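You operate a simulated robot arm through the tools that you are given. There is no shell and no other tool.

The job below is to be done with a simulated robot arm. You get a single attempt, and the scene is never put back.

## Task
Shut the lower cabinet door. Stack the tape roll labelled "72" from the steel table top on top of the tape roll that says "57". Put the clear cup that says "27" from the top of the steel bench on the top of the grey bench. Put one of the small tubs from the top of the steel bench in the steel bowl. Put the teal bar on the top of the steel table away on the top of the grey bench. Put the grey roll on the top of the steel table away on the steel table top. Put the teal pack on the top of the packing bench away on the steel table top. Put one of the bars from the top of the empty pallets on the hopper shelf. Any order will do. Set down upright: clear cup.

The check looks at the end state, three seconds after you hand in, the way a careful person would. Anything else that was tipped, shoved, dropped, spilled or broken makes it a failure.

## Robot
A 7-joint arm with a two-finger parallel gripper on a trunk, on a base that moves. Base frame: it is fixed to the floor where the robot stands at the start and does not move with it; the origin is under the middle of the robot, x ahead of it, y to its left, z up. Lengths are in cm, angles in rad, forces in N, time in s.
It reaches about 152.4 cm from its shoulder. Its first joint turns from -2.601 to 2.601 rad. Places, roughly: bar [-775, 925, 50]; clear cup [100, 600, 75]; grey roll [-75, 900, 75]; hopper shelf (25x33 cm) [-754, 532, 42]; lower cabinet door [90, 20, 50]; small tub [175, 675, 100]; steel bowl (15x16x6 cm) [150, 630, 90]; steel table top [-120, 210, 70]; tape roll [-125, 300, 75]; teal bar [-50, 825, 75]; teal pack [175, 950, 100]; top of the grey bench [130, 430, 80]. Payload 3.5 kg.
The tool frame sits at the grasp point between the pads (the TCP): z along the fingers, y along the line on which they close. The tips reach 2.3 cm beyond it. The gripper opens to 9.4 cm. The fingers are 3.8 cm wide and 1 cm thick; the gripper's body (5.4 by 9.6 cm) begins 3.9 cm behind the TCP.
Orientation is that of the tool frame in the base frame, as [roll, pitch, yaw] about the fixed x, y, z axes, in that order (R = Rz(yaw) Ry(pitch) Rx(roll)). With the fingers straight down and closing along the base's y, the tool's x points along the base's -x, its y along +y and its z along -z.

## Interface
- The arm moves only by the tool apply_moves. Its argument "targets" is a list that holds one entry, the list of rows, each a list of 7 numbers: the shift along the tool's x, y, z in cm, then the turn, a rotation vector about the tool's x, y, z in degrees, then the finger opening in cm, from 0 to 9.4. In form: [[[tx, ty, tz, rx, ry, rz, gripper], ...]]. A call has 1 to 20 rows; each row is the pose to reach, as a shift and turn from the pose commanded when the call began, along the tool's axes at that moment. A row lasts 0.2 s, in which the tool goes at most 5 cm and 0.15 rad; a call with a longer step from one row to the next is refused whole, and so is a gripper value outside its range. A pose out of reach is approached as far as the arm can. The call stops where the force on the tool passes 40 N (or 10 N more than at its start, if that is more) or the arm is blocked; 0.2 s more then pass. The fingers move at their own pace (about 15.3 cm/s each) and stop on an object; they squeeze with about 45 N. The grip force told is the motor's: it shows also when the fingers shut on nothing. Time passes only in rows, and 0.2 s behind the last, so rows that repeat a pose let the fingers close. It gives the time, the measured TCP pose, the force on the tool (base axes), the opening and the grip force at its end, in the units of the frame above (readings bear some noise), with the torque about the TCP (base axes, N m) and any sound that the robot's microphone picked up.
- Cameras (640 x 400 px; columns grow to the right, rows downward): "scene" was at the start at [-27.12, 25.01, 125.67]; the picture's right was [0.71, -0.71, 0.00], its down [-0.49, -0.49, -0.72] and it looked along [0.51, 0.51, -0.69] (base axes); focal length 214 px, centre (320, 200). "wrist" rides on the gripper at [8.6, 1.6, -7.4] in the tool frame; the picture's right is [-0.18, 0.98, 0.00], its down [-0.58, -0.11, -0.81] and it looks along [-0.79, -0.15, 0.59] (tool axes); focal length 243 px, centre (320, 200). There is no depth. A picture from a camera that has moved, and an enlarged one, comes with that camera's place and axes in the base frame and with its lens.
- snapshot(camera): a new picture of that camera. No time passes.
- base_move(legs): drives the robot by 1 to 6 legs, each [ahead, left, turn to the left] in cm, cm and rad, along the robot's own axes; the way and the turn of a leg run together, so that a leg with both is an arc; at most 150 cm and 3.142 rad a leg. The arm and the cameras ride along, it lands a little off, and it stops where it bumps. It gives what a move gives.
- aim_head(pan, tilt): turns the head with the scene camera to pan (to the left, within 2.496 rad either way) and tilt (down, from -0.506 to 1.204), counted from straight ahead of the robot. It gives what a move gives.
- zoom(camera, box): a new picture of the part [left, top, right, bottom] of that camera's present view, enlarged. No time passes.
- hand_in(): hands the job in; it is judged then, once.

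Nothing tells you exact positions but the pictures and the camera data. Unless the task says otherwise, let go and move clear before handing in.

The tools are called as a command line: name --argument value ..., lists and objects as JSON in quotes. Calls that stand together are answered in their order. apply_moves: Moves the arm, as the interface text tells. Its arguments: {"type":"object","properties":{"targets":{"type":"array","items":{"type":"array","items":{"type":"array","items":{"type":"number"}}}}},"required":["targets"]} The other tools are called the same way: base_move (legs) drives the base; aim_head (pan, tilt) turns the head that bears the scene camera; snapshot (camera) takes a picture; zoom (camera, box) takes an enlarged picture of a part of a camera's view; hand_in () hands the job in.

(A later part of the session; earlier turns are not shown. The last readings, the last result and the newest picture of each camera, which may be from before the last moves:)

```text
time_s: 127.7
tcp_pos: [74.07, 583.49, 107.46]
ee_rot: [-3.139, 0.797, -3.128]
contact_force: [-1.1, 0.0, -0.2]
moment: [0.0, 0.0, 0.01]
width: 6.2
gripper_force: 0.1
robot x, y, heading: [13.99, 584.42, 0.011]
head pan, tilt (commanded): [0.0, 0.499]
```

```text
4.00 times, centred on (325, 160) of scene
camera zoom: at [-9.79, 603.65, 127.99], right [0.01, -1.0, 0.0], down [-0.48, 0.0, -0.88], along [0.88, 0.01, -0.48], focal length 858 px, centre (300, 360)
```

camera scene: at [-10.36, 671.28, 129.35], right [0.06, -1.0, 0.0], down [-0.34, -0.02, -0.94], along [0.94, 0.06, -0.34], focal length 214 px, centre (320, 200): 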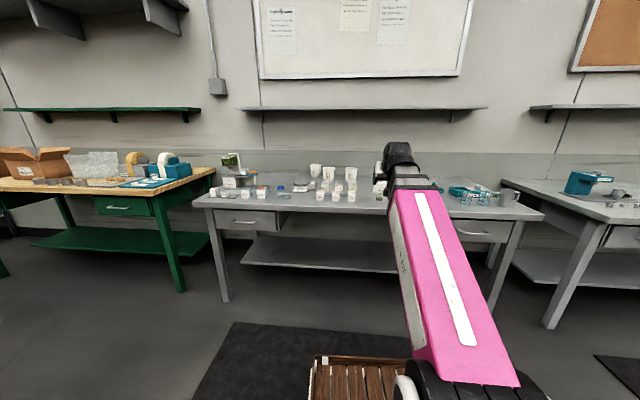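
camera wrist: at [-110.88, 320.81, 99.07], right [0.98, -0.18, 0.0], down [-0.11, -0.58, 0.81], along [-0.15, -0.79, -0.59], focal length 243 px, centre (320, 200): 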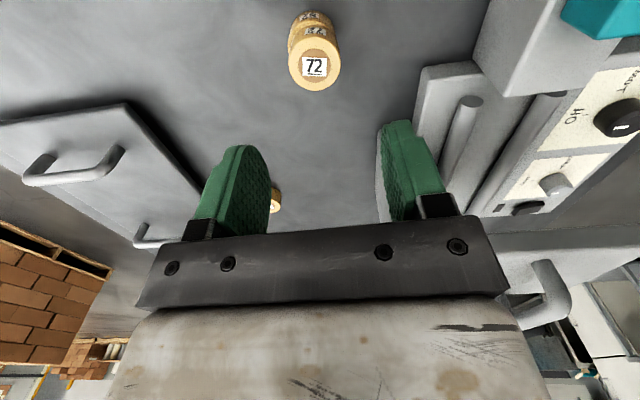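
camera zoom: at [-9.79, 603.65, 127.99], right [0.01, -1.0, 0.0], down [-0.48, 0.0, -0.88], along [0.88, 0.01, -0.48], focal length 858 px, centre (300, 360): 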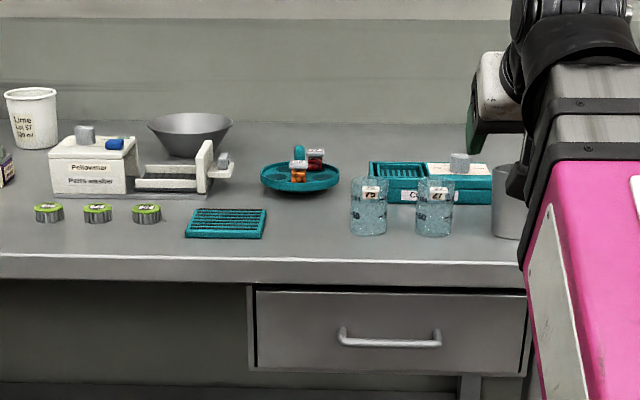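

Cup 27 stands at about (112, 585) with cup 75 to its left and a steel mug to its right. I'll bring the gripper above it, fingers straight down and open 7.5 cm.

apply_moves --targets '[[[-2.6, 0.2, 2.66, 0, 6.5, 0, 7.5], [-5.2, 0.4, 5.31, 0, 13, 0, 7.5], [-7.8, 0.6, 7.97, 0, 19.5, 0, 7.5], [-10.4, 0.8, 10.6, 0, 26, 0, 7.5], [-13, 1.0, 13.3, 0, 32.6, 0, 7.5], [-15.6, 1.3, 15.9, 0, 39.1, 0, 7.5], [-18.2, 1.5, 18.6, 0, 45.6, 0, 7.5]]]'

snapshot --camera "wrist"

```text
time_s: 129.3
tcp_pos: [100.05, 585.21, 107.59]
ee_rot: [-3.139, -0.002, -3.129]
contact_force: [-0.2, -0.4, 0.6]
moment: [0.0, 0.01, -0.03]
width: 7.51
gripper_force: 0.0
robot x, y, heading: [14.14, 584.77, 0.009]
head pan, tilt (commanded): [0.0, 0.499]
```

```text
taken
camera wrist: at [91.45, 586.63, 115.01], right [0.17, 0.98, 0.0], down [0.58, -0.1, 0.81], along [0.79, -0.14, -0.59], focal length 243 px, centre (320, 200)
```

wrist: 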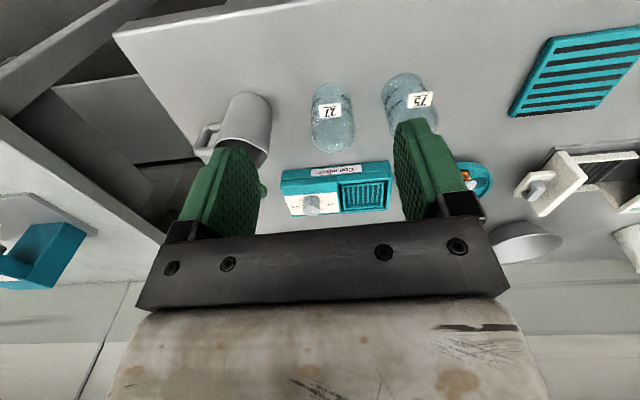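

Cup 27 is visible below and slightly ahead of the gripper. I'll zoom for a precise centre.

zoom --camera "wrist" --box '[270, 60, 430, 160]'

zoom --camera "scene" --box '[320, 145, 380, 180]'

```text
4.00 times, centred on (350, 110) of wrist
camera zoom: at [91.45, 586.63, 115.01], right [0.17, 0.98, 0.0], down [0.58, -0.1, 0.81], along [0.79, -0.14, -0.59], focal length 970 px, centre (200, 560)
```

zoom: 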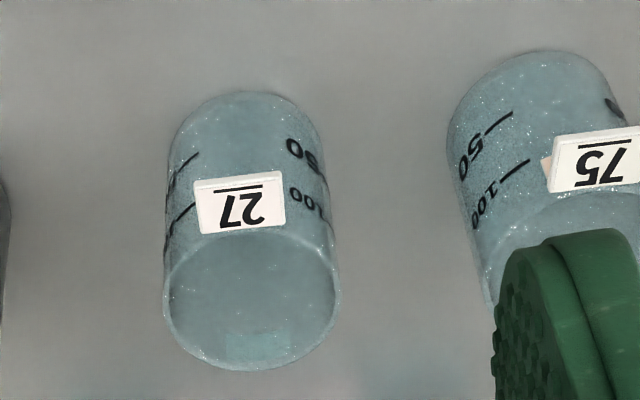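

```text
10.67 times, centred on (350, 162) of scene
camera zoom: at [-9.8, 603.65, 127.99], right [0.01, -1.0, 0.0], down [-0.48, 0.0, -0.88], along [0.88, 0.01, -0.48], focal length 2288 px, centre (0, 600)
```

zoom: 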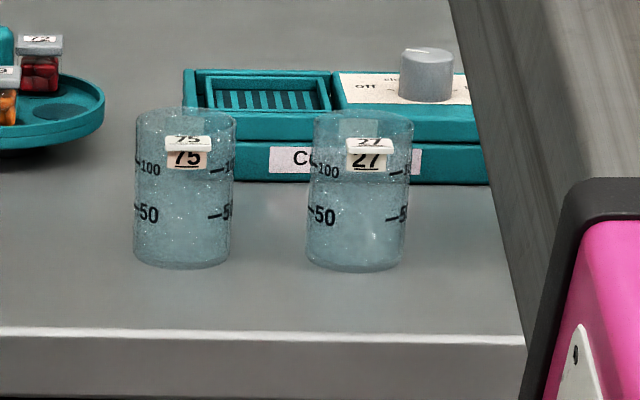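

Cup 27's rim centre is at (109.6, 585.2, 92.2), radius 2.6 cm, standing on the bench at z≈84.4. I'll move over it, lower to mid-height and close gently around it.

apply_moves --targets '[[[-4.8, 0, 0, 0, 0, 0, 7.5], [-9.5, 0, 0, 0, 0, 0, 7.5], [-9.5, 0, 4.5, 0, 0, 0, 7.5], [-9.5, 0, 9, 0, 0, 0, 7.5], [-9.5, 0, 12, 0, 0, 0, 7.5], [-9.5, 0, 15, 0, 0, 0, 7.5], [-9.5, 0, 17, 0, 0, 0, 7.5], [-9.5, 0, 18.2, 0, 0, 0, 7.5]]]'

snapshot --camera "wrist"

```text
time_s: 131.1
tcp_pos: [109.6, 585.23, 89.35]
ee_rot: [-3.14, 0.002, -3.131]
contact_force: [-0.5, -0.5, 0.3]
moment: [0.02, 0.01, 0.02]
width: 7.52
gripper_force: 0.2
robot x, y, heading: [14.18, 584.89, 0.011]
head pan, tilt (commanded): [0.0, 0.499]
```

```text
taken
camera wrist: at [100.92, 586.74, 96.73], right [0.17, 0.98, 0.0], down [0.58, -0.1, 0.81], along [0.79, -0.14, -0.59], focal length 243 px, centre (320, 200)
```

wrist: 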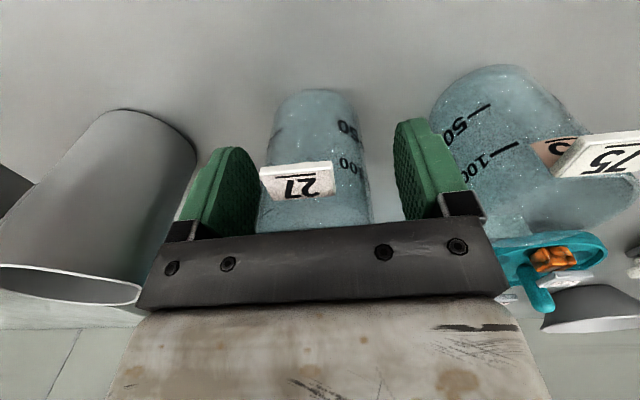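

Both fingers straddle cup 27 cleanly, away from cup 75 and the mug. I'll close and check the hold.

apply_moves --targets '[[[0, 0, 0, 0, 0, 0, 4], [0, 0, 0, 0, 0, 0, 2], [0, 0, 0, 0, 0, 0, 0], [0, 0, 0, 0, 0, 0, 0]]]'

snapshot --camera "wrist"

```text
time_s: 132.1
tcp_pos: [109.53, 585.29, 89.31]
ee_rot: [-3.138, 0.002, -3.131]
contact_force: [-0.1, -0.3, -0.8]
moment: [0.0, -0.02, 0.02]
width: 5.25
gripper_force: 45.0
robot x, y, heading: [14.07, 584.56, 0.011]
head pan, tilt (commanded): [0.0, 0.499]
```

```text
taken
camera wrist: at [100.92, 586.75, 96.78], right [0.17, 0.98, 0.0], down [0.58, -0.1, 0.81], along [0.79, -0.14, -0.59], focal length 243 px, centre (320, 200)
```

wrist: 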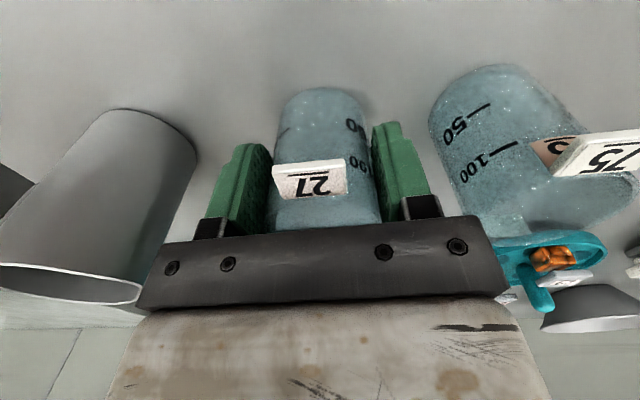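

The cup is held at 5.25 cm width. I'll lift it straight up, back the base away from the bench, and drive along to the grey bench keeping the fingers vertical.

apply_moves --targets '[[[0, 0, -2, 0, 0, 0, 0], [0, 0, -6, 0, 0, 0, 0], [0, 0, -10.5, 0, 0, 0, 0], [0, 0, -15, 0, 0, 0, 0], [0, 0, -18, 0, 0, 0, 0]]]'

base_move --legs '[[-30, 0, -0.01], [0, -80, 0]]'

aim_head --pan 0.0 --tilt 0.5

snapshot --camera "scene"

snapshot --camera "wrist"

```text
time_s: 133.3
tcp_pos: [109.65, 585.27, 107.35]
ee_rot: [-3.139, 0.001, -3.131]
contact_force: [-0.1, -0.7, -0.9]
moment: [0.02, -0.02, 0.02]
width: 5.3
gripper_force: 45.2
robot x, y, heading: [13.95, 584.54, 0.011]
head pan, tilt (commanded): [0.0, 0.499]
```

```text
time_s: 139.2
tcp_pos: [79.45, 503.6, 107.3]
ee_rot: [-3.139, 0.002, 3.138]
contact_force: [-0.6, -0.5, -0.2]
moment: [-0.01, -0.01, -0.02]
width: 5.25
gripper_force: 44.5
robot x, y, heading: [-16.06, 504.61, -0.007]
head pan, tilt (commanded): [0.0, 0.499]
```

```text
time_s: 139.8
tcp_pos: [79.35, 503.7, 107.33]
ee_rot: [-3.14, 0.002, 3.137]
contact_force: [0.3, 1.1, -0.1]
moment: [-0.01, 0.0, -0.01]
width: 5.27
gripper_force: 44.5
robot x, y, heading: [-15.81, 504.72, -0.004]
head pan, tilt (commanded): [0.0, 0.499]
```

```text
taken
camera scene: at [-39.66, 523.8, 127.99], right [-0.01, -1.0, 0.0], down [-0.48, 0.0, -0.88], along [0.88, -0.01, -0.48], focal length 214 px, centre (320, 200)
```

scene: 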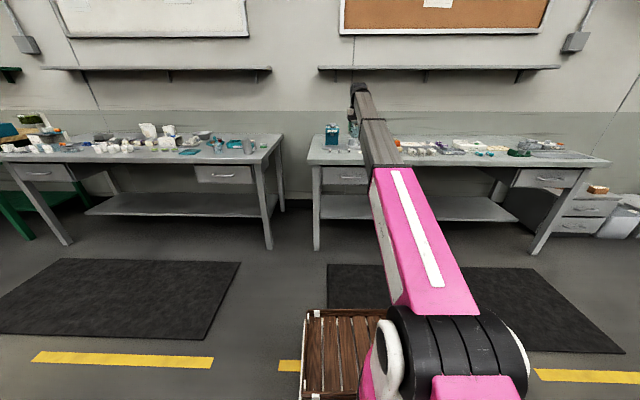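

```text
taken
camera wrist: at [70.82, 505.24, 114.78], right [0.19, 0.98, 0.0], down [0.58, -0.11, 0.81], along [0.79, -0.15, -0.59], focal length 243 px, centre (320, 200)
```

wrist: 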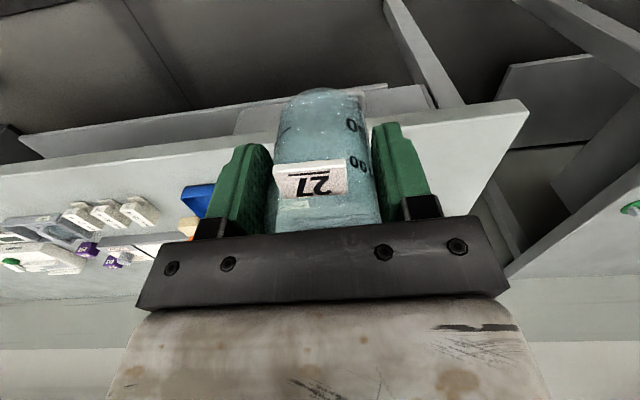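

The arm hides the spot I want. I'll slide 40 cm further right so the left-front part of the grey bench is in view.

base_move --legs '[[0, -40, 0.005]]'

aim_head --pan 0.15 --tilt 0.5

zoom --camera "scene" --box '[200, 110, 420, 230]'

```text
time_s: 142.3
tcp_pos: [79.22, 463.57, 107.28]
ee_rot: [-3.14, 0.001, 3.14]
contact_force: [0.1, 0.4, -0.6]
moment: [-0.04, 0.02, 0.03]
width: 5.3
gripper_force: 45.2
robot x, y, heading: [-16.1, 464.36, -0.008]
head pan, tilt (commanded): [0.0, 0.499]
```

```text
time_s: 143.0
tcp_pos: [79.24, 463.57, 107.34]
ee_rot: [-3.14, 0.003, 3.14]
contact_force: [0.2, 0.3, -0.1]
moment: [-0.03, -0.01, -0.01]
width: 5.28
gripper_force: 44.6
robot x, y, heading: [-15.81, 463.96, -0.01]
head pan, tilt (commanded): [0.15, 0.499]
```

```text
2.91 times, centred on (310, 170) of scene
camera zoom: at [-40.04, 484.69, 127.99], right [0.14, -0.99, 0.0], down [-0.47, -0.07, -0.88], along [0.87, 0.13, -0.48], focal length 624 px, centre (349, 287)
```

zoom: 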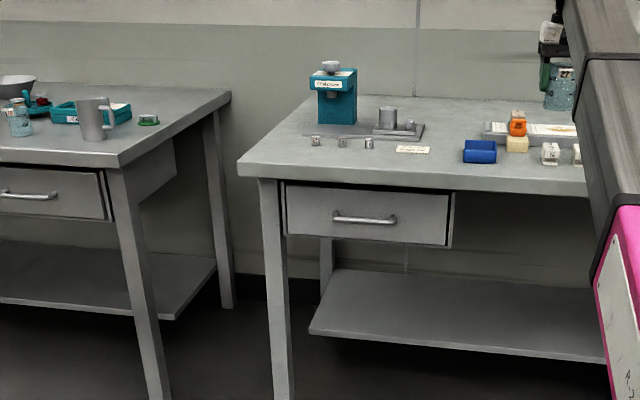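

Free strip at the front of the grey bench, around (103.5, 500), is clear of the paper label and small weights. I'll bring the base closer and move the cup above that spot.

base_move --legs '[[15, 30, 0.008]]'

snapshot --camera "wrist"

```text
time_s: 145.2
tcp_pos: [94.06, 494.42, 107.2]
ee_rot: [-3.14, 0.003, -3.135]
contact_force: [-1.1, -0.7, -1.2]
moment: [-0.03, 0.03, -0.01]
width: 5.28
gripper_force: 44.9
robot x, y, heading: [-1.5, 493.98, 0.01]
head pan, tilt (commanded): [0.15, 0.499]
```

```text
taken
camera wrist: at [85.4, 495.84, 114.77], right [0.18, 0.98, 0.0], down [0.58, -0.1, 0.81], along [0.79, -0.14, -0.59], focal length 243 px, centre (320, 200)
```

wrist: 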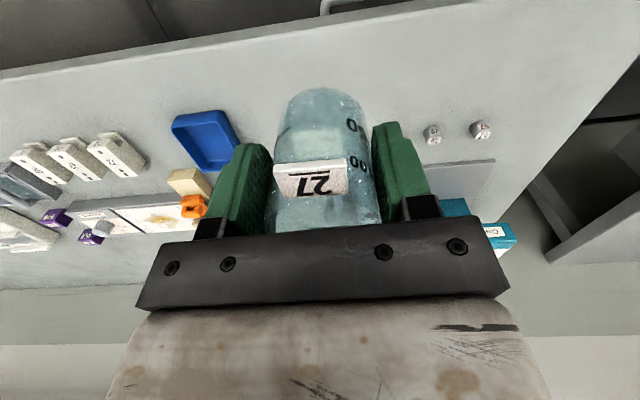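

The front strip is clear. I'll move over (103.5, 500) and lower most of the way.

apply_moves --targets '[[[-4, 2.5, 0, 0, 0, 0, 0], [-8, 5, 0, 0, 0, 0, 0], [-9.5, 6, 3, 0, 0, 0, 0], [-9.5, 6, 7, 0, 0, 0, 0], [-9.5, 6, 11, 0, 0, 0, 0], [-9.5, 6, 14.5, 0, 0, 0, 0], [-9.5, 6, 16.5, 0, 0, 0, 0]]]'

snapshot --camera "wrist"

```text
time_s: 146.8
tcp_pos: [103.3, 500.29, 90.79]
ee_rot: [-3.139, 0.001, -3.136]
contact_force: [0.0, 0.2, -1.0]
moment: [0.0, 0.0, 0.0]
width: 5.27
gripper_force: 45.0
robot x, y, heading: [-0.97, 493.76, 0.003]
head pan, tilt (commanded): [0.15, 0.499]
```

```text
taken
camera wrist: at [94.78, 501.87, 98.17], right [0.18, 0.98, 0.0], down [0.58, -0.1, 0.81], along [0.79, -0.14, -0.59], focal length 243 px, centre (320, 200)
```

wrist: 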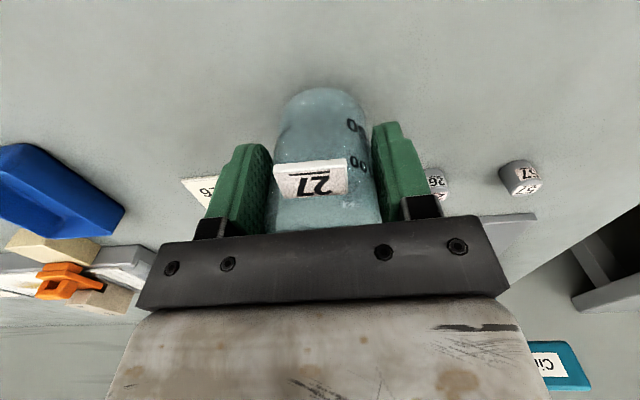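

Clear space all around. Now lowering slowly and checking for contact.

apply_moves --targets '[[[0, 0, 0.4, 0, 0, 0, 0], [0, 0, 0.8, 0, 0, 0, 0], [0, 0, 1.2, 0, 0, 0, 0]]]'

apply_moves --targets '[[[0, 0, 0.2, 0, 0, 0, 0], [0, 0, 0.4, 0, 0, 0, 0]]]'

```text
time_s: 147.6
tcp_pos: [103.54, 500.39, 89.74]
ee_rot: [-3.139, 0.001, -3.133]
contact_force: [0.0, 0.1, 0.3]
moment: [-0.03, -0.01, 0.0]
width: 5.3
gripper_force: 44.5
robot x, y, heading: [-1.32, 494.23, 0.01]
head pan, tilt (commanded): [0.15, 0.499]
```

```text
time_s: 148.2
tcp_pos: [103.4, 500.25, 89.28]
ee_rot: [-3.141, 0.001, -3.135]
contact_force: [-0.1, 0.0, 6.3]
moment: [0.06, 0.01, 0.02]
width: 5.3
gripper_force: 44.5
robot x, y, heading: [-1.33, 493.93, 0.006]
head pan, tilt (commanded): [0.15, 0.499]
```

The cup's base is touching the bench (6 N up). I'll open the fingers and rise straight up.

apply_moves --targets '[[[0, 0, 0, 0, 0, 0, 7.2], [0, 0, 0, 0, 0, 0, 7.2], [0, 0, -3, 0, 0, 0, 7.2], [0, 0, -7, 0, 0, 0, 7.2], [0, 0, -11, 0, 0, 0, 7.2], [0, 0, -15, 0, 0, 0, 7.2], [0, 0, -18, 0, 0, 0, 7.2]]]'

snapshot --camera "wrist"

```text
time_s: 149.8
tcp_pos: [103.44, 500.42, 107.38]
ee_rot: [-3.14, 0.001, -3.134]
contact_force: [0.7, 0.3, 0.3]
moment: [0.04, 0.01, -0.02]
width: 7.19
gripper_force: 0.2
robot x, y, heading: [-1.51, 494.08, 0.004]
head pan, tilt (commanded): [0.15, 0.499]
```

```text
taken
camera wrist: at [94.79, 501.97, 114.74], right [0.18, 0.98, 0.0], down [0.58, -0.1, 0.81], along [0.79, -0.14, -0.59], focal length 243 px, centre (320, 200)
```

wrist: 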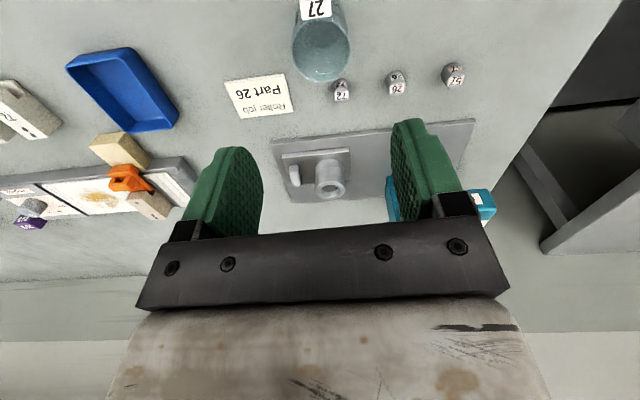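

Cup 27 stands upright on the grey bench. I'll retract the arm to the travel pose and look up the aisle toward the far steel table.

apply_moves --targets '[[[4.4, -0.6, 0, 0, -4.56, 0, 7.2], [8.8, -1.2, 0, 0, -9.1, 0, 7.2], [13.2, -1.8, 0, 0, -13.7, 0, 7.2], [17.6, -2.4, 0, 0, -18.2, 0, 7.2], [22, -3, 0, 0, -22.8, 0, 7.2], [26.4, -3.6, 0, 0, -27.4, 0, 7.2], [30.8, -4.2, 0, 0, -31.9, 0, 7.2], [35.2, -4.8, 0, 0, -36.5, 0, 7.2], [39.6, -5.4, 0, 0, -41, 0, 7.2], [44, -6, 0, 0, -45.6, 0, 7.2]]]'

aim_head --pan 1.57 --tilt 0.3

snapshot --camera "scene"

aim_head --pan 2.3 --tilt 0.3

snapshot --camera "scene"

```text
time_s: 152.0
tcp_pos: [59.54, 493.98, 107.27]
ee_rot: [-3.138, 0.798, -3.132]
contact_force: [1.1, 1.5, 0.2]
moment: [0.0, 0.02, 0.01]
width: 7.19
gripper_force: 0.0
robot x, y, heading: [-1.42, 493.89, 0.004]
head pan, tilt (commanded): [0.15, 0.499]
```

```text
time_s: 153.6
tcp_pos: [59.69, 494.05, 107.38]
ee_rot: [-3.14, 0.794, -3.132]
contact_force: [0.1, -0.1, -0.4]
moment: [-0.02, 0.0, -0.02]
width: 7.23
gripper_force: 0.1
robot x, y, heading: [-1.19, 494.17, 0.008]
head pan, tilt (commanded): [1.571, 0.3]
```

```text
taken
camera scene: at [-34.44, 522.32, 129.82], right [1.0, 0.0, 0.0], down [0.0, -0.3, -0.96], along [0.0, 0.96, -0.3], focal length 214 px, centre (320, 200)
```

scene: 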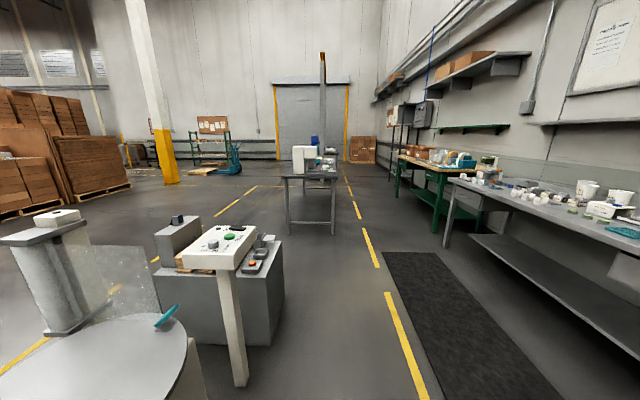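

```text
time_s: 154.7
tcp_pos: [59.62, 494.05, 107.19]
ee_rot: [-3.141, 0.796, -3.134]
contact_force: [-0.3, -0.4, -0.9]
moment: [-0.02, -0.01, -0.01]
width: 7.17
gripper_force: 0.1
robot x, y, heading: [-1.19, 493.76, 0.005]
head pan, tilt (commanded): [2.3, 0.3]
```

```text
taken
camera scene: at [-40.65, 519.91, 129.83], right [0.74, 0.67, 0.0], down [0.2, -0.22, -0.96], along [-0.64, 0.71, -0.3], focal length 214 px, centre (320, 200)
```

scene: 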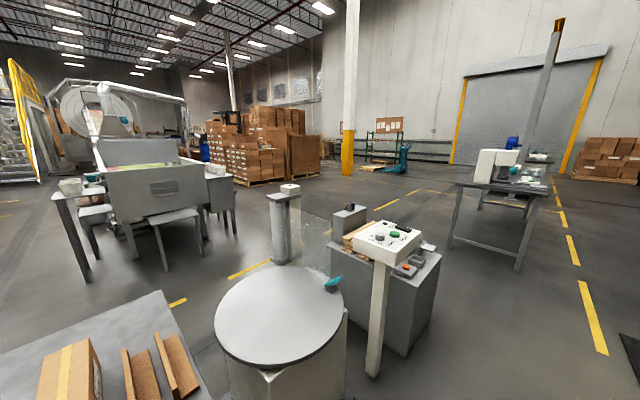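

The aisle is open between the tables and the wall benches. I'll drive up it and turn to face +y so the arm stays over the aisle, then look at the far steel table on my left.

base_move --legs '[[22, 0, 0], [0, 150, 0], [0, 0, 1.565], [90, 0, 0]]'

aim_head --pan 0.5 --tilt 0.4

snapshot --camera "scene"

aim_head --pan -0.7 --tilt 0.4

snapshot --camera "scene"

```text
time_s: 171.6
tcp_pos: [18.45, 795.03, 107.28]
ee_rot: [-3.14, 0.798, -1.555]
contact_force: [-0.3, 0.2, 1.1]
moment: [0.04, 0.02, 0.01]
width: 7.24
gripper_force: 0.1
robot x, y, heading: [18.69, 734.21, 1.583]
head pan, tilt (commanded): [2.3, 0.3]
```

```text
time_s: 173.4
tcp_pos: [18.37, 795.02, 107.26]
ee_rot: [-3.139, 0.798, -1.554]
contact_force: [0.1, -0.7, 0.4]
moment: [0.0, 0.01, -0.01]
width: 7.19
gripper_force: 0.1
robot x, y, heading: [18.84, 734.63, 1.585]
head pan, tilt (commanded): [0.499, 0.4]
```

```text
taken
camera scene: at [-4.28, 709.18, 128.9], right [0.87, 0.49, 0.0], down [0.19, -0.34, -0.92], along [-0.45, 0.8, -0.39], focal length 214 px, centre (320, 200)
```

scene: 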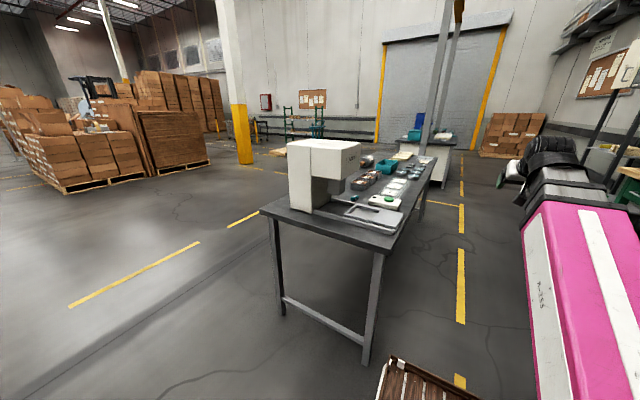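

```text
time_s: 174.8
tcp_pos: [18.49, 795.08, 107.35]
ee_rot: [-3.139, 0.797, -1.553]
contact_force: [-1.0, -0.5, -1.0]
moment: [0.01, 0.0, 0.02]
width: 7.18
gripper_force: 0.1
robot x, y, heading: [18.56, 733.73, 1.58]
head pan, tilt (commanded): [-0.7, 0.4]
```

```text
taken
camera scene: at [6.14, 708.26, 128.9], right [0.77, -0.63, 0.0], down [-0.25, -0.3, -0.92], along [0.58, 0.71, -0.39], focal length 214 px, centre (320, 200)
```

scene: 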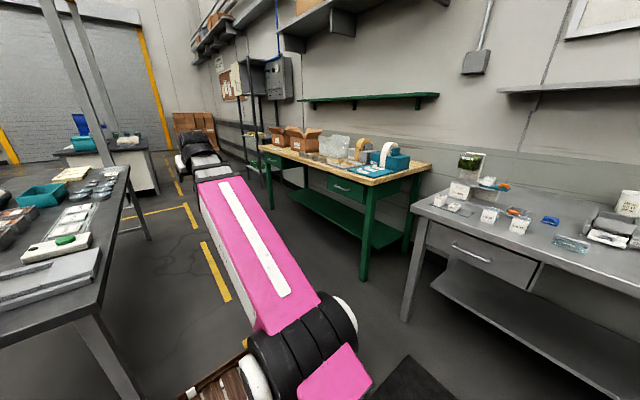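

The far steel table is on my left and the green-framed packing bench on my right. Zooming in on both tops.

zoom --camera "scene" --box '[250, 110, 440, 210]'

aim_head --pan 0.35 --tilt 0.45

zoom --camera "scene" --box '[240, 110, 440, 230]'

```text
3.37 times, centred on (345, 160) of scene
camera zoom: at [6.14, 708.26, 128.9], right [0.77, -0.63, 0.0], down [-0.25, -0.3, -0.92], along [0.58, 0.71, -0.39], focal length 722 px, centre (236, 335)
```

zoom: 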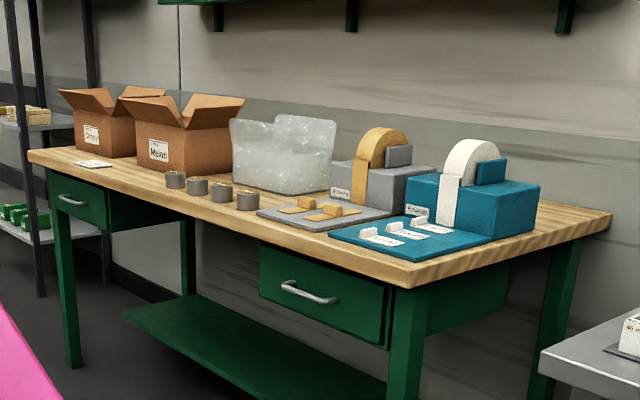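

```text
time_s: 176.1
tcp_pos: [18.4, 795.02, 107.3]
ee_rot: [-3.14, 0.797, -1.555]
contact_force: [0.2, -0.7, 0.1]
moment: [0.01, 0.02, -0.05]
width: 7.21
gripper_force: 0.2
robot x, y, heading: [18.34, 734.1, 1.586]
head pan, tilt (commanded): [0.351, 0.45]
```

```text
3.20 times, centred on (340, 170) of scene
camera zoom: at [-3.0, 709.7, 128.43], right [0.94, 0.35, 0.0], down [0.15, -0.41, -0.9], along [-0.32, 0.84, -0.44], focal length 686 px, centre (256, 296)
```

zoom: 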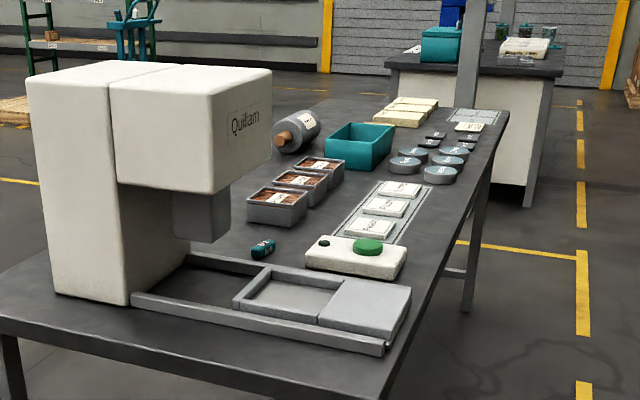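

The teal bar lies at about (-49, 835) beside the white Quillam machine, and the grey roll on a wooden core lies at about (-67, 918). I'll drive forward and look at them from the side.

base_move --legs '[[90, -10, -0.01]]'

aim_head --pan 1.3 --tilt 0.6

snapshot --camera "scene"

aim_head --pan 0.7 --tilt 0.5

snapshot --camera "scene"

```text
time_s: 180.8
tcp_pos: [28.2, 884.83, 107.25]
ee_rot: [-3.139, 0.797, -1.562]
contact_force: [-1.2, -0.1, -0.1]
moment: [-0.02, 0.04, 0.02]
width: 7.21
gripper_force: 0.1
robot x, y, heading: [27.82, 823.91, 1.575]
head pan, tilt (commanded): [0.351, 0.45]
```

```text
time_s: 182.0
tcp_pos: [28.09, 884.77, 107.35]
ee_rot: [-3.138, 0.797, -1.564]
contact_force: [-0.1, -0.3, -0.1]
moment: [0.0, -0.01, 0.03]
width: 7.21
gripper_force: 0.0
robot x, y, heading: [28.22, 824.25, 1.571]
head pan, tilt (commanded): [1.3, 0.6]
```

```text
taken
camera scene: at [0.77, 793.38, 127.08], right [0.27, 0.96, 0.0], down [0.54, -0.15, -0.83], along [-0.8, 0.22, -0.56], focal length 214 px, centre (320, 200)
```

scene: 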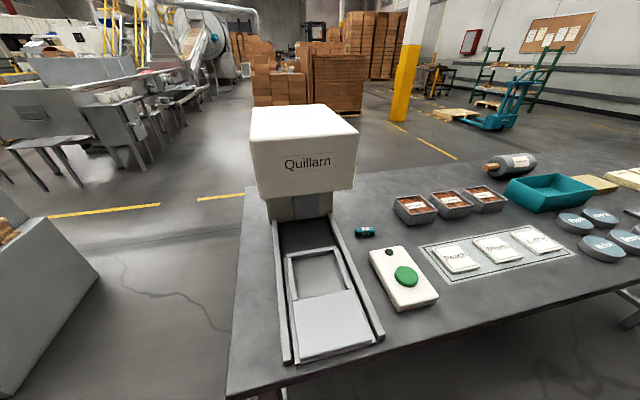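

```text
time_s: 183.0
tcp_pos: [28.25, 884.76, 107.29]
ee_rot: [-3.14, 0.797, -1.565]
contact_force: [-0.2, -0.4, 0.1]
moment: [0.01, -0.02, 0.01]
width: 7.2
gripper_force: 0.0
robot x, y, heading: [28.17, 824.19, 1.576]
head pan, tilt (commanded): [0.7, 0.499]
```

```text
taken
camera scene: at [3.4, 797.97, 127.98], right [0.76, 0.65, 0.0], down [0.31, -0.36, -0.88], along [-0.57, 0.67, -0.48], focal length 214 px, centre (320, 200)
```

scene: 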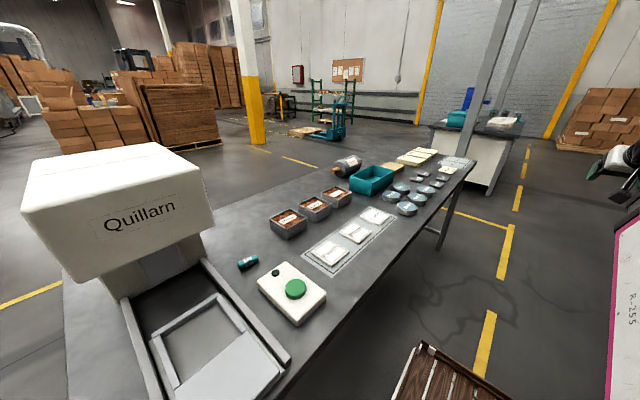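

The bar is at about (-50, 823.5). I'll zoom in on it and the grey roll to get their exact orientation and size.

zoom --camera "scene" --box '[220, 240, 300, 290]'

zoom --camera "scene" --box '[310, 140, 430, 210]'

aim_head --pan 1.3 --tilt 0.6

zoom --camera "scene" --box '[325, 205, 405, 255]'

zoom --camera "scene" --box '[460, 130, 580, 200]'

```text
8.00 times, centred on (260, 265) of scene
camera zoom: at [3.4, 797.97, 127.98], right [0.76, 0.65, 0.0], down [0.31, -0.36, -0.88], along [-0.57, 0.67, -0.48], focal length 1716 px, centre (800, -320)
```

zoom: 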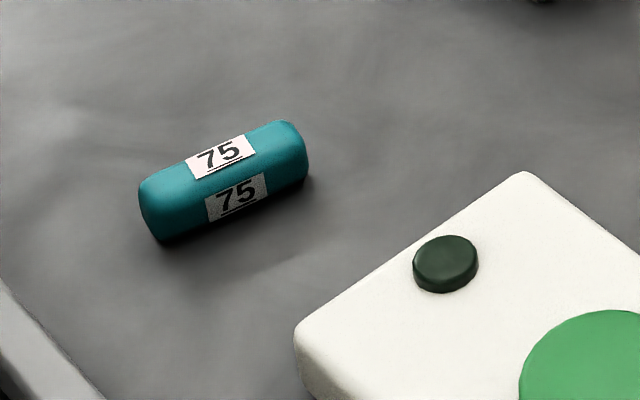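

```text
5.33 times, centred on (370, 175) of scene
camera zoom: at [3.4, 797.97, 127.98], right [0.76, 0.65, 0.0], down [0.31, -0.36, -0.88], along [-0.57, 0.67, -0.48], focal length 1144 px, centre (53, 333)
```

zoom: 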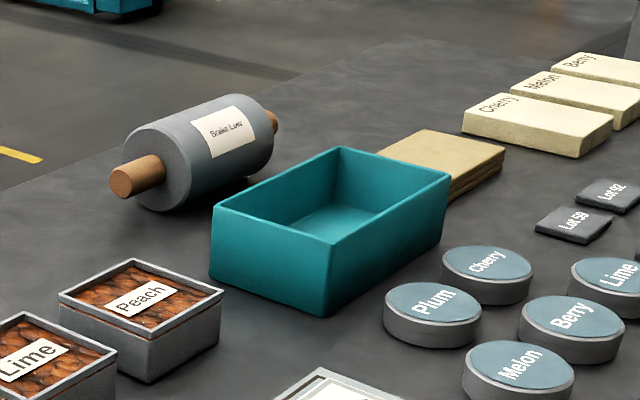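

```text
time_s: 184.0
tcp_pos: [28.2, 884.72, 107.37]
ee_rot: [-3.142, 0.796, -1.563]
contact_force: [0.1, 0.2, -0.6]
moment: [-0.01, 0.03, 0.05]
width: 7.24
gripper_force: 0.1
robot x, y, heading: [28.15, 823.89, 1.57]
head pan, tilt (commanded): [1.3, 0.6]
```

```text
8.00 times, centred on (365, 230) of scene
camera zoom: at [0.77, 793.38, 127.08], right [0.27, 0.96, 0.0], down [0.54, -0.15, -0.83], along [-0.8, 0.22, -0.56], focal length 1716 px, centre (-40, -40)
```

zoom: 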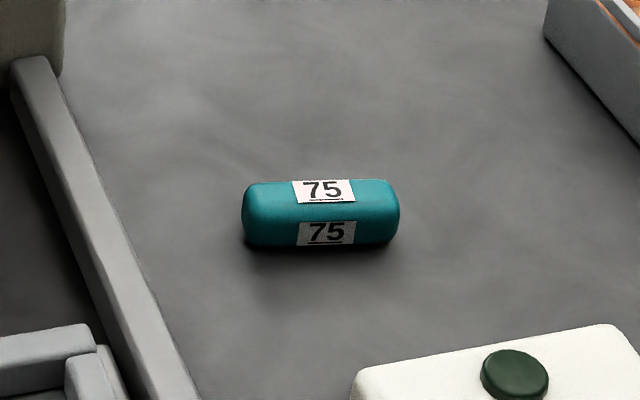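

```text
5.33 times, centred on (520, 165) of scene
camera zoom: at [0.77, 793.38, 127.08], right [0.27, 0.96, 0.0], down [0.54, -0.15, -0.83], along [-0.8, 0.22, -0.56], focal length 1144 px, centre (-747, 387)
```

zoom: 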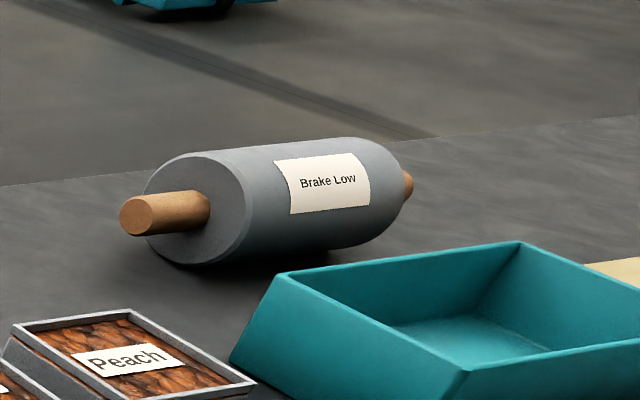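

The bar reads 75 and lies about 13° off the y axis, with the table top at z≈79.5; the machine head overhangs just south of it. I'll roll forward a little and swing the arm to the left over the table, clear of the machine.

base_move --legs '[[12, 0, 0]]'

apply_moves --targets '[[[0.13, 4.71, -0.13, -3.22, 0, -3.15, 7], [0.52, 9.39, -0.53, -6.44, 0, -6.3, 7], [1.16, 14.0, -1.18, -9.66, 0, -9.45, 7], [2.05, 18.5, -2.1, -12.9, 0, -12.6, 7], [3.2, 23.0, -3.26, -16.1, 0, -15.75, 7], [4.58, 27.2, -4.68, -19.3, 0, -18.9, 7], [6.19, 31.4, -6.32, -22.5, 0, -22.05, 7], [8.02, 35.3, -8.19, -25.7, 0, -25.2, 7], [10.06, 39.0, -10.3, -29.0, 0, -28.35, 7], [12.3, 42.4, -12.6, -32.2, 0, -31.5, 7], [14.7, 45.6, -15.0, -35.4, 0, -34.65, 7], [17.3, 48.5, -17.7, -38.6, 0, -37.8, 7], [20.1, 51.2, -20.5, -41.8, 0, -40.95, 7], [22.9, 53.5, -23.4, -45.0, 0, -44.1, 7], [25.9, 55.4, -26.5, -48.3, 0, -47.25, 7], [29.0, 57.1, -29.6, -51.5, 0, -50.4, 7], [32.2, 58.3, -32.9, -54.7, 0, -53.55, 7], [35.4, 59.3, -36.2, -57.9, 0, -56.7, 7], [38.7, 59.8, -39.5, -61.1, 0, -59.85, 7], [42, 60, -42.9, -64.35, 0, -63, 7]]]'

snapshot --camera "wrist"

snapshot --camera "scene"

```text
time_s: 185.3
tcp_pos: [28.2, 896.84, 107.28]
ee_rot: [-3.141, 0.798, -1.566]
contact_force: [0.1, -0.6, -0.1]
moment: [0.01, -0.02, 0.0]
width: 7.2
gripper_force: 0.0
robot x, y, heading: [27.97, 835.86, 1.573]
head pan, tilt (commanded): [1.3, 0.6]
```

```text
time_s: 189.5
tcp_pos: [-31.47, 836.51, 107.09]
ee_rot: [-3.139, 0.796, 0.006]
contact_force: [-0.1, -0.3, -0.1]
moment: [0.0, 0.0, 0.03]
width: 6.98
gripper_force: 0.0
robot x, y, heading: [28.13, 835.9, 1.575]
head pan, tilt (commanded): [1.3, 0.6]
```

```text
taken
camera wrist: at [-20.09, 834.92, 106.14], right [-0.12, -0.98, 0.13], down [0.17, 0.11, 0.98], along [-0.98, 0.14, 0.15], focal length 243 px, centre (320, 200)
```

wrist: 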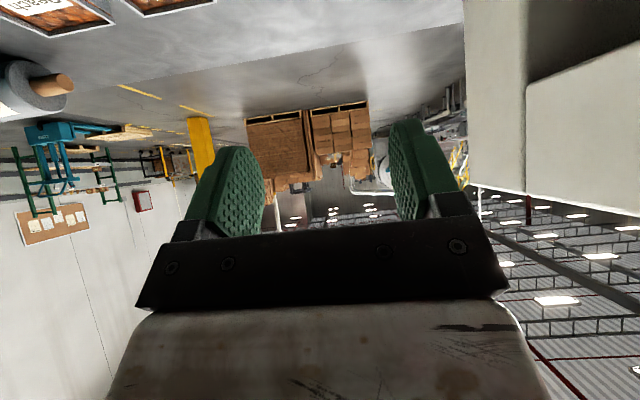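

```text
taken
camera scene: at [0.7, 805.42, 127.07], right [0.27, 0.96, 0.0], down [0.54, -0.15, -0.83], along [-0.8, 0.22, -0.56], focal length 214 px, centre (320, 200)
```

scene: 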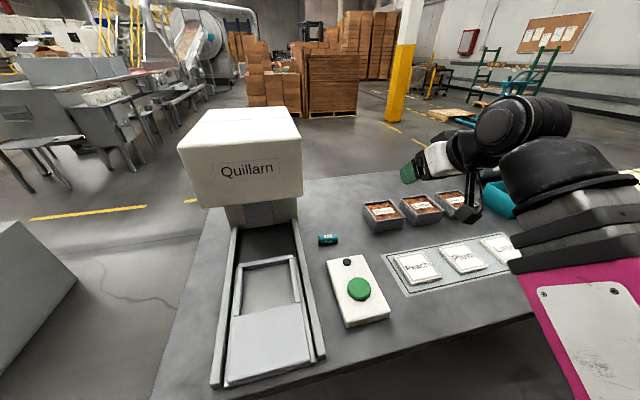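

The arm is over the table, clear of the machine. Now I'll bring the gripper above the bar, turned so the fingers close across it and tilted slightly so the wrist leans away from the machine head.

apply_moves --targets '[[[-0.33, 1.14, 1.19, -3.95, 2.58, -6.75, 6.5], [-0.65, 2.28, 2.38, -7.9, 5.16, -13.5, 6.5], [-0.98, 3.42, 3.58, -11.85, 7.74, -20.25, 6.5], [-1.31, 4.56, 4.77, -15.8, 10.3, -27.0, 6.5], [-1.64, 5.7, 5.96, -19.75, 12.9, -33.75, 6.5], [-1.96, 6.84, 7.15, -23.7, 15.5, -40.5, 6.5], [-2.29, 7.98, 8.34, -27.65, 18.1, -47.25, 6.5], [-2.62, 9.12, 9.54, -31.6, 20.6, -54.0, 6.5], [-2.94, 10.26, 10.73, -35.55, 23.2, -60.75, 6.5], [-3.27, 11.4, 11.92, -39.5, 25.8, -67.5, 6.5]]]'

snapshot --camera "wrist"

snapshot --camera "scene"

```text
time_s: 191.7
tcp_pos: [-42.27, 824.95, 101.1]
ee_rot: [3.137, 0.259, 1.358]
contact_force: [0.7, -0.8, -1.0]
moment: [0.02, 0.02, 0.01]
width: 6.5
gripper_force: 0.0
robot x, y, heading: [28.26, 835.76, 1.568]
head pan, tilt (commanded): [1.3, 0.6]
```

```text
taken
camera wrist: at [-38.5, 834.64, 106.03], right [0.92, -0.38, 0.05], down [-0.18, -0.32, 0.93], along [-0.34, -0.87, -0.37], focal length 243 px, centre (320, 200)
```

wrist: 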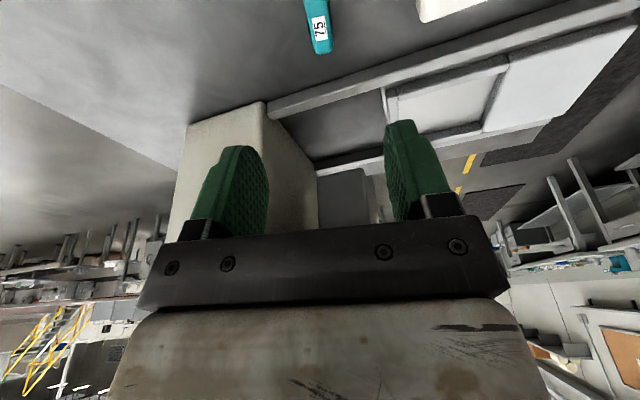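

```text
taken
camera scene: at [0.7, 805.42, 127.07], right [0.27, 0.96, 0.0], down [0.54, -0.15, -0.83], along [-0.8, 0.22, -0.56], focal length 214 px, centre (320, 200)
```

scene: 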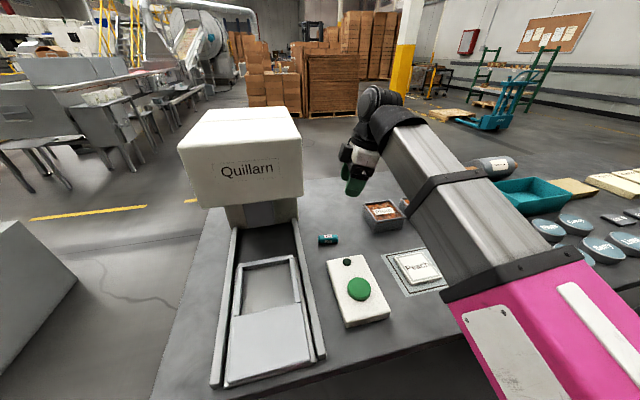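

The bar is right where expected, at the top of the wrist view. I'll lower partway along the tool axis to measure its alignment better.

apply_moves --targets '[[[0, 0, 4, 0, 0, 0, 6.5], [0, 0, 8, 0, 0, 0, 6.5], [0, 0, 10, 0, 0, 0, 6.5]]]'

snapshot --camera "wrist"

zoom --camera "wrist" --box '[240, 10, 400, 130]'

```text
time_s: 192.5
tcp_pos: [-42.66, 822.45, 91.4]
ee_rot: [3.141, 0.26, 1.356]
contact_force: [-0.2, -0.5, -0.6]
moment: [0.02, 0.02, 0.0]
width: 6.5
gripper_force: 0.0
robot x, y, heading: [28.0, 836.52, 1.571]
head pan, tilt (commanded): [1.3, 0.6]
```

```text
taken
camera wrist: at [-38.94, 832.06, 96.37], right [0.92, -0.38, 0.05], down [-0.18, -0.32, 0.93], along [-0.34, -0.87, -0.37], focal length 243 px, centre (320, 200)
```

wrist: 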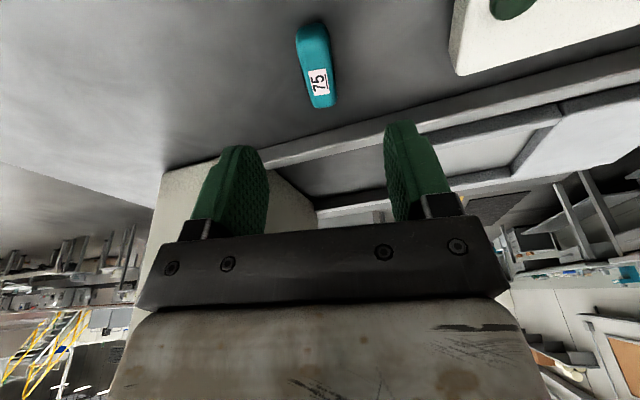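

```text
3.33 times, centred on (320, 70) of wrist
camera zoom: at [-38.94, 832.06, 96.37], right [0.92, -0.38, 0.05], down [-0.18, -0.32, 0.93], along [-0.34, -0.87, -0.37], focal length 809 px, centre (320, 633)
```

zoom: 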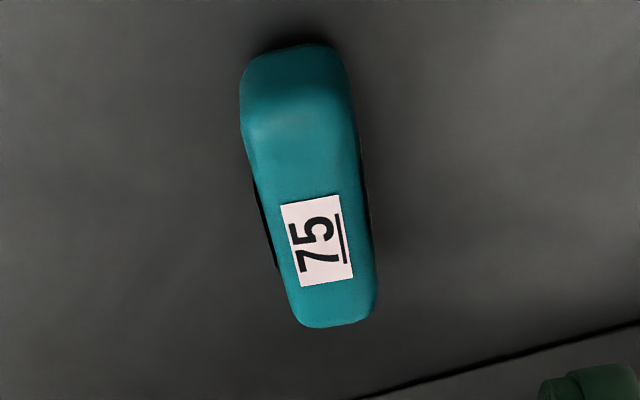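

The bar lines up with the closing direction. I'll go down to just above the table, in small final steps.

apply_moves --targets '[[[0, 0, 3, 0, 0, 0, 6.5], [0, 0, 6, 0, 0, 0, 6.5], [0, 0, 8, 0, 0, 0, 6.5], [0, 0, 8.8, 0, 0, 0, 6.5]]]'

snapshot --camera "wrist"

zoom --camera "scene" --box '[290, 160, 400, 260]'

```text
time_s: 193.5
tcp_pos: [-43.31, 820.27, 82.92]
ee_rot: [3.141, 0.259, 1.357]
contact_force: [-0.2, 0.0, -0.4]
moment: [-0.02, -0.01, 0.0]
width: 6.52
gripper_force: 0.0
robot x, y, heading: [28.41, 835.94, 1.576]
head pan, tilt (commanded): [1.3, 0.6]
```

```text
taken
camera wrist: at [-39.46, 829.94, 87.84], right [0.92, -0.38, 0.05], down [-0.18, -0.32, 0.93], along [-0.34, -0.87, -0.37], focal length 243 px, centre (320, 200)
```

wrist: 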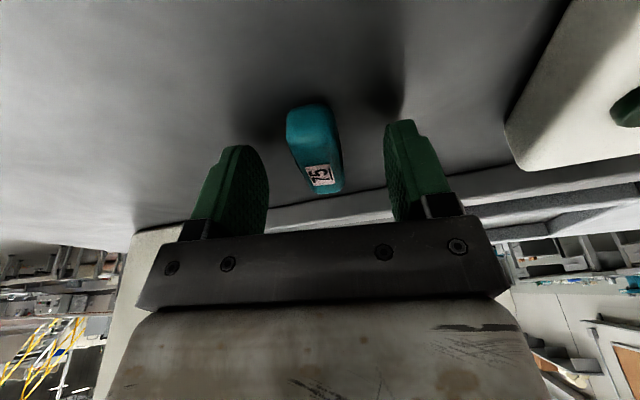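

```text
4.00 times, centred on (345, 210) of scene
camera zoom: at [0.7, 805.42, 127.07], right [0.27, 0.96, 0.0], down [0.54, -0.15, -0.83], along [-0.8, 0.22, -0.56], focal length 858 px, centre (220, 160)
```

zoom: 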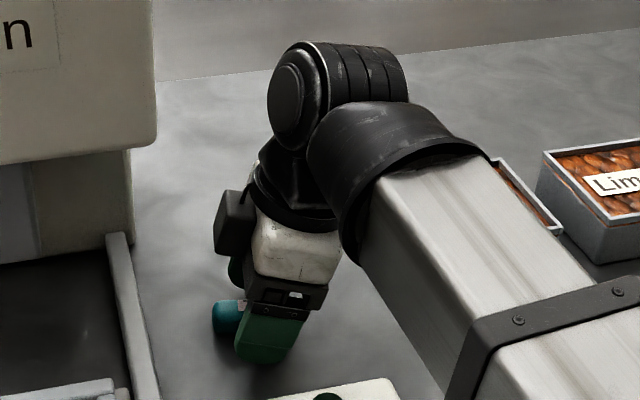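

The bar sits between the fingers with its top about at grasp height. I'll go slightly lower and close on it.

apply_moves --targets '[[[0, 0, 0.4, 0, 0, 0, 6.5], [0, 0, 0.9, 0, 0, 0, 6.5], [0, 0, 0.9, 0, 0, 0, 3], [0, 0, 0.9, 0, 0, 0, 0], [0, 0, 0.9, 0, 0, 0, 0], [0, 0, 0.9, 0, 0, 0, 0]]]'

snapshot --camera "wrist"

```text
time_s: 194.0
tcp_pos: [-43.25, 820.17, 82.79]
ee_rot: [-3.141, 0.26, 1.357]
contact_force: [4.3, 3.0, 16.8]
moment: [0.33, -0.05, -0.19]
width: 6.45
gripper_force: 0.1
robot x, y, heading: [28.26, 836.02, 1.571]
head pan, tilt (commanded): [1.3, 0.6]
stopped in row 2: the force on the tool passed its limit at 55 N (the readings are from after the stop); the commanded pose is now the measured one
```

```text
taken
camera wrist: at [-39.47, 829.9, 87.67], right [0.92, -0.38, 0.05], down [-0.18, -0.32, 0.93], along [-0.34, -0.87, -0.37], focal length 243 px, centre (320, 200)
```

wrist: 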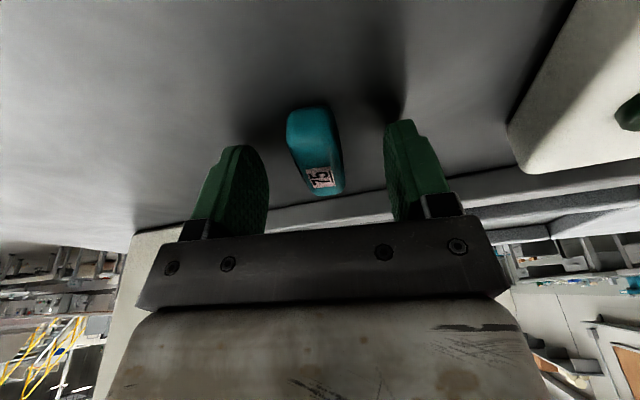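

The fingertips just touched the table (harmless). I'll raise 3 mm and close on the bar.

apply_moves --targets '[[[0, 0, -0.3, 0, 0, 0, 6.5], [0, 0, -0.3, 0, 0, 0, 3], [0, 0, -0.3, 0, 0, 0, 0], [0, 0, -0.3, 0, 0, 0, 0], [0, 0, -0.3, 0, 0, 0, 0]]]'

snapshot --camera "wrist"

```text
time_s: 195.2
tcp_pos: [-43.38, 820.24, 82.81]
ee_rot: [-3.141, 0.26, 1.356]
contact_force: [0.2, -0.6, 0.2]
moment: [-0.03, 0.01, 0.01]
width: 2.05
gripper_force: 45.2
robot x, y, heading: [28.16, 835.81, 1.571]
head pan, tilt (commanded): [1.3, 0.6]
```

```text
taken
camera wrist: at [-39.51, 829.96, 87.89], right [0.92, -0.38, 0.05], down [-0.18, -0.32, 0.93], along [-0.34, -0.87, -0.37], focal length 243 px, centre (320, 200)
```

wrist: 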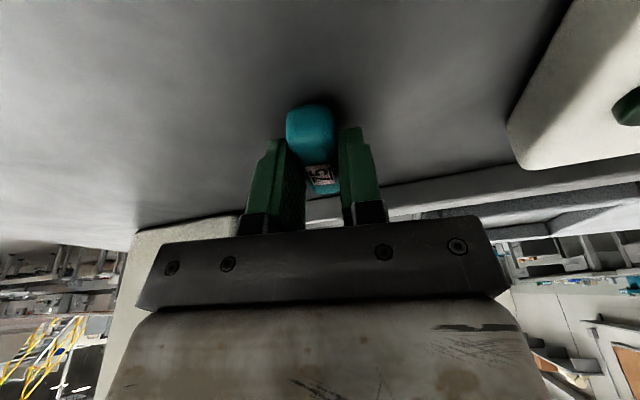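

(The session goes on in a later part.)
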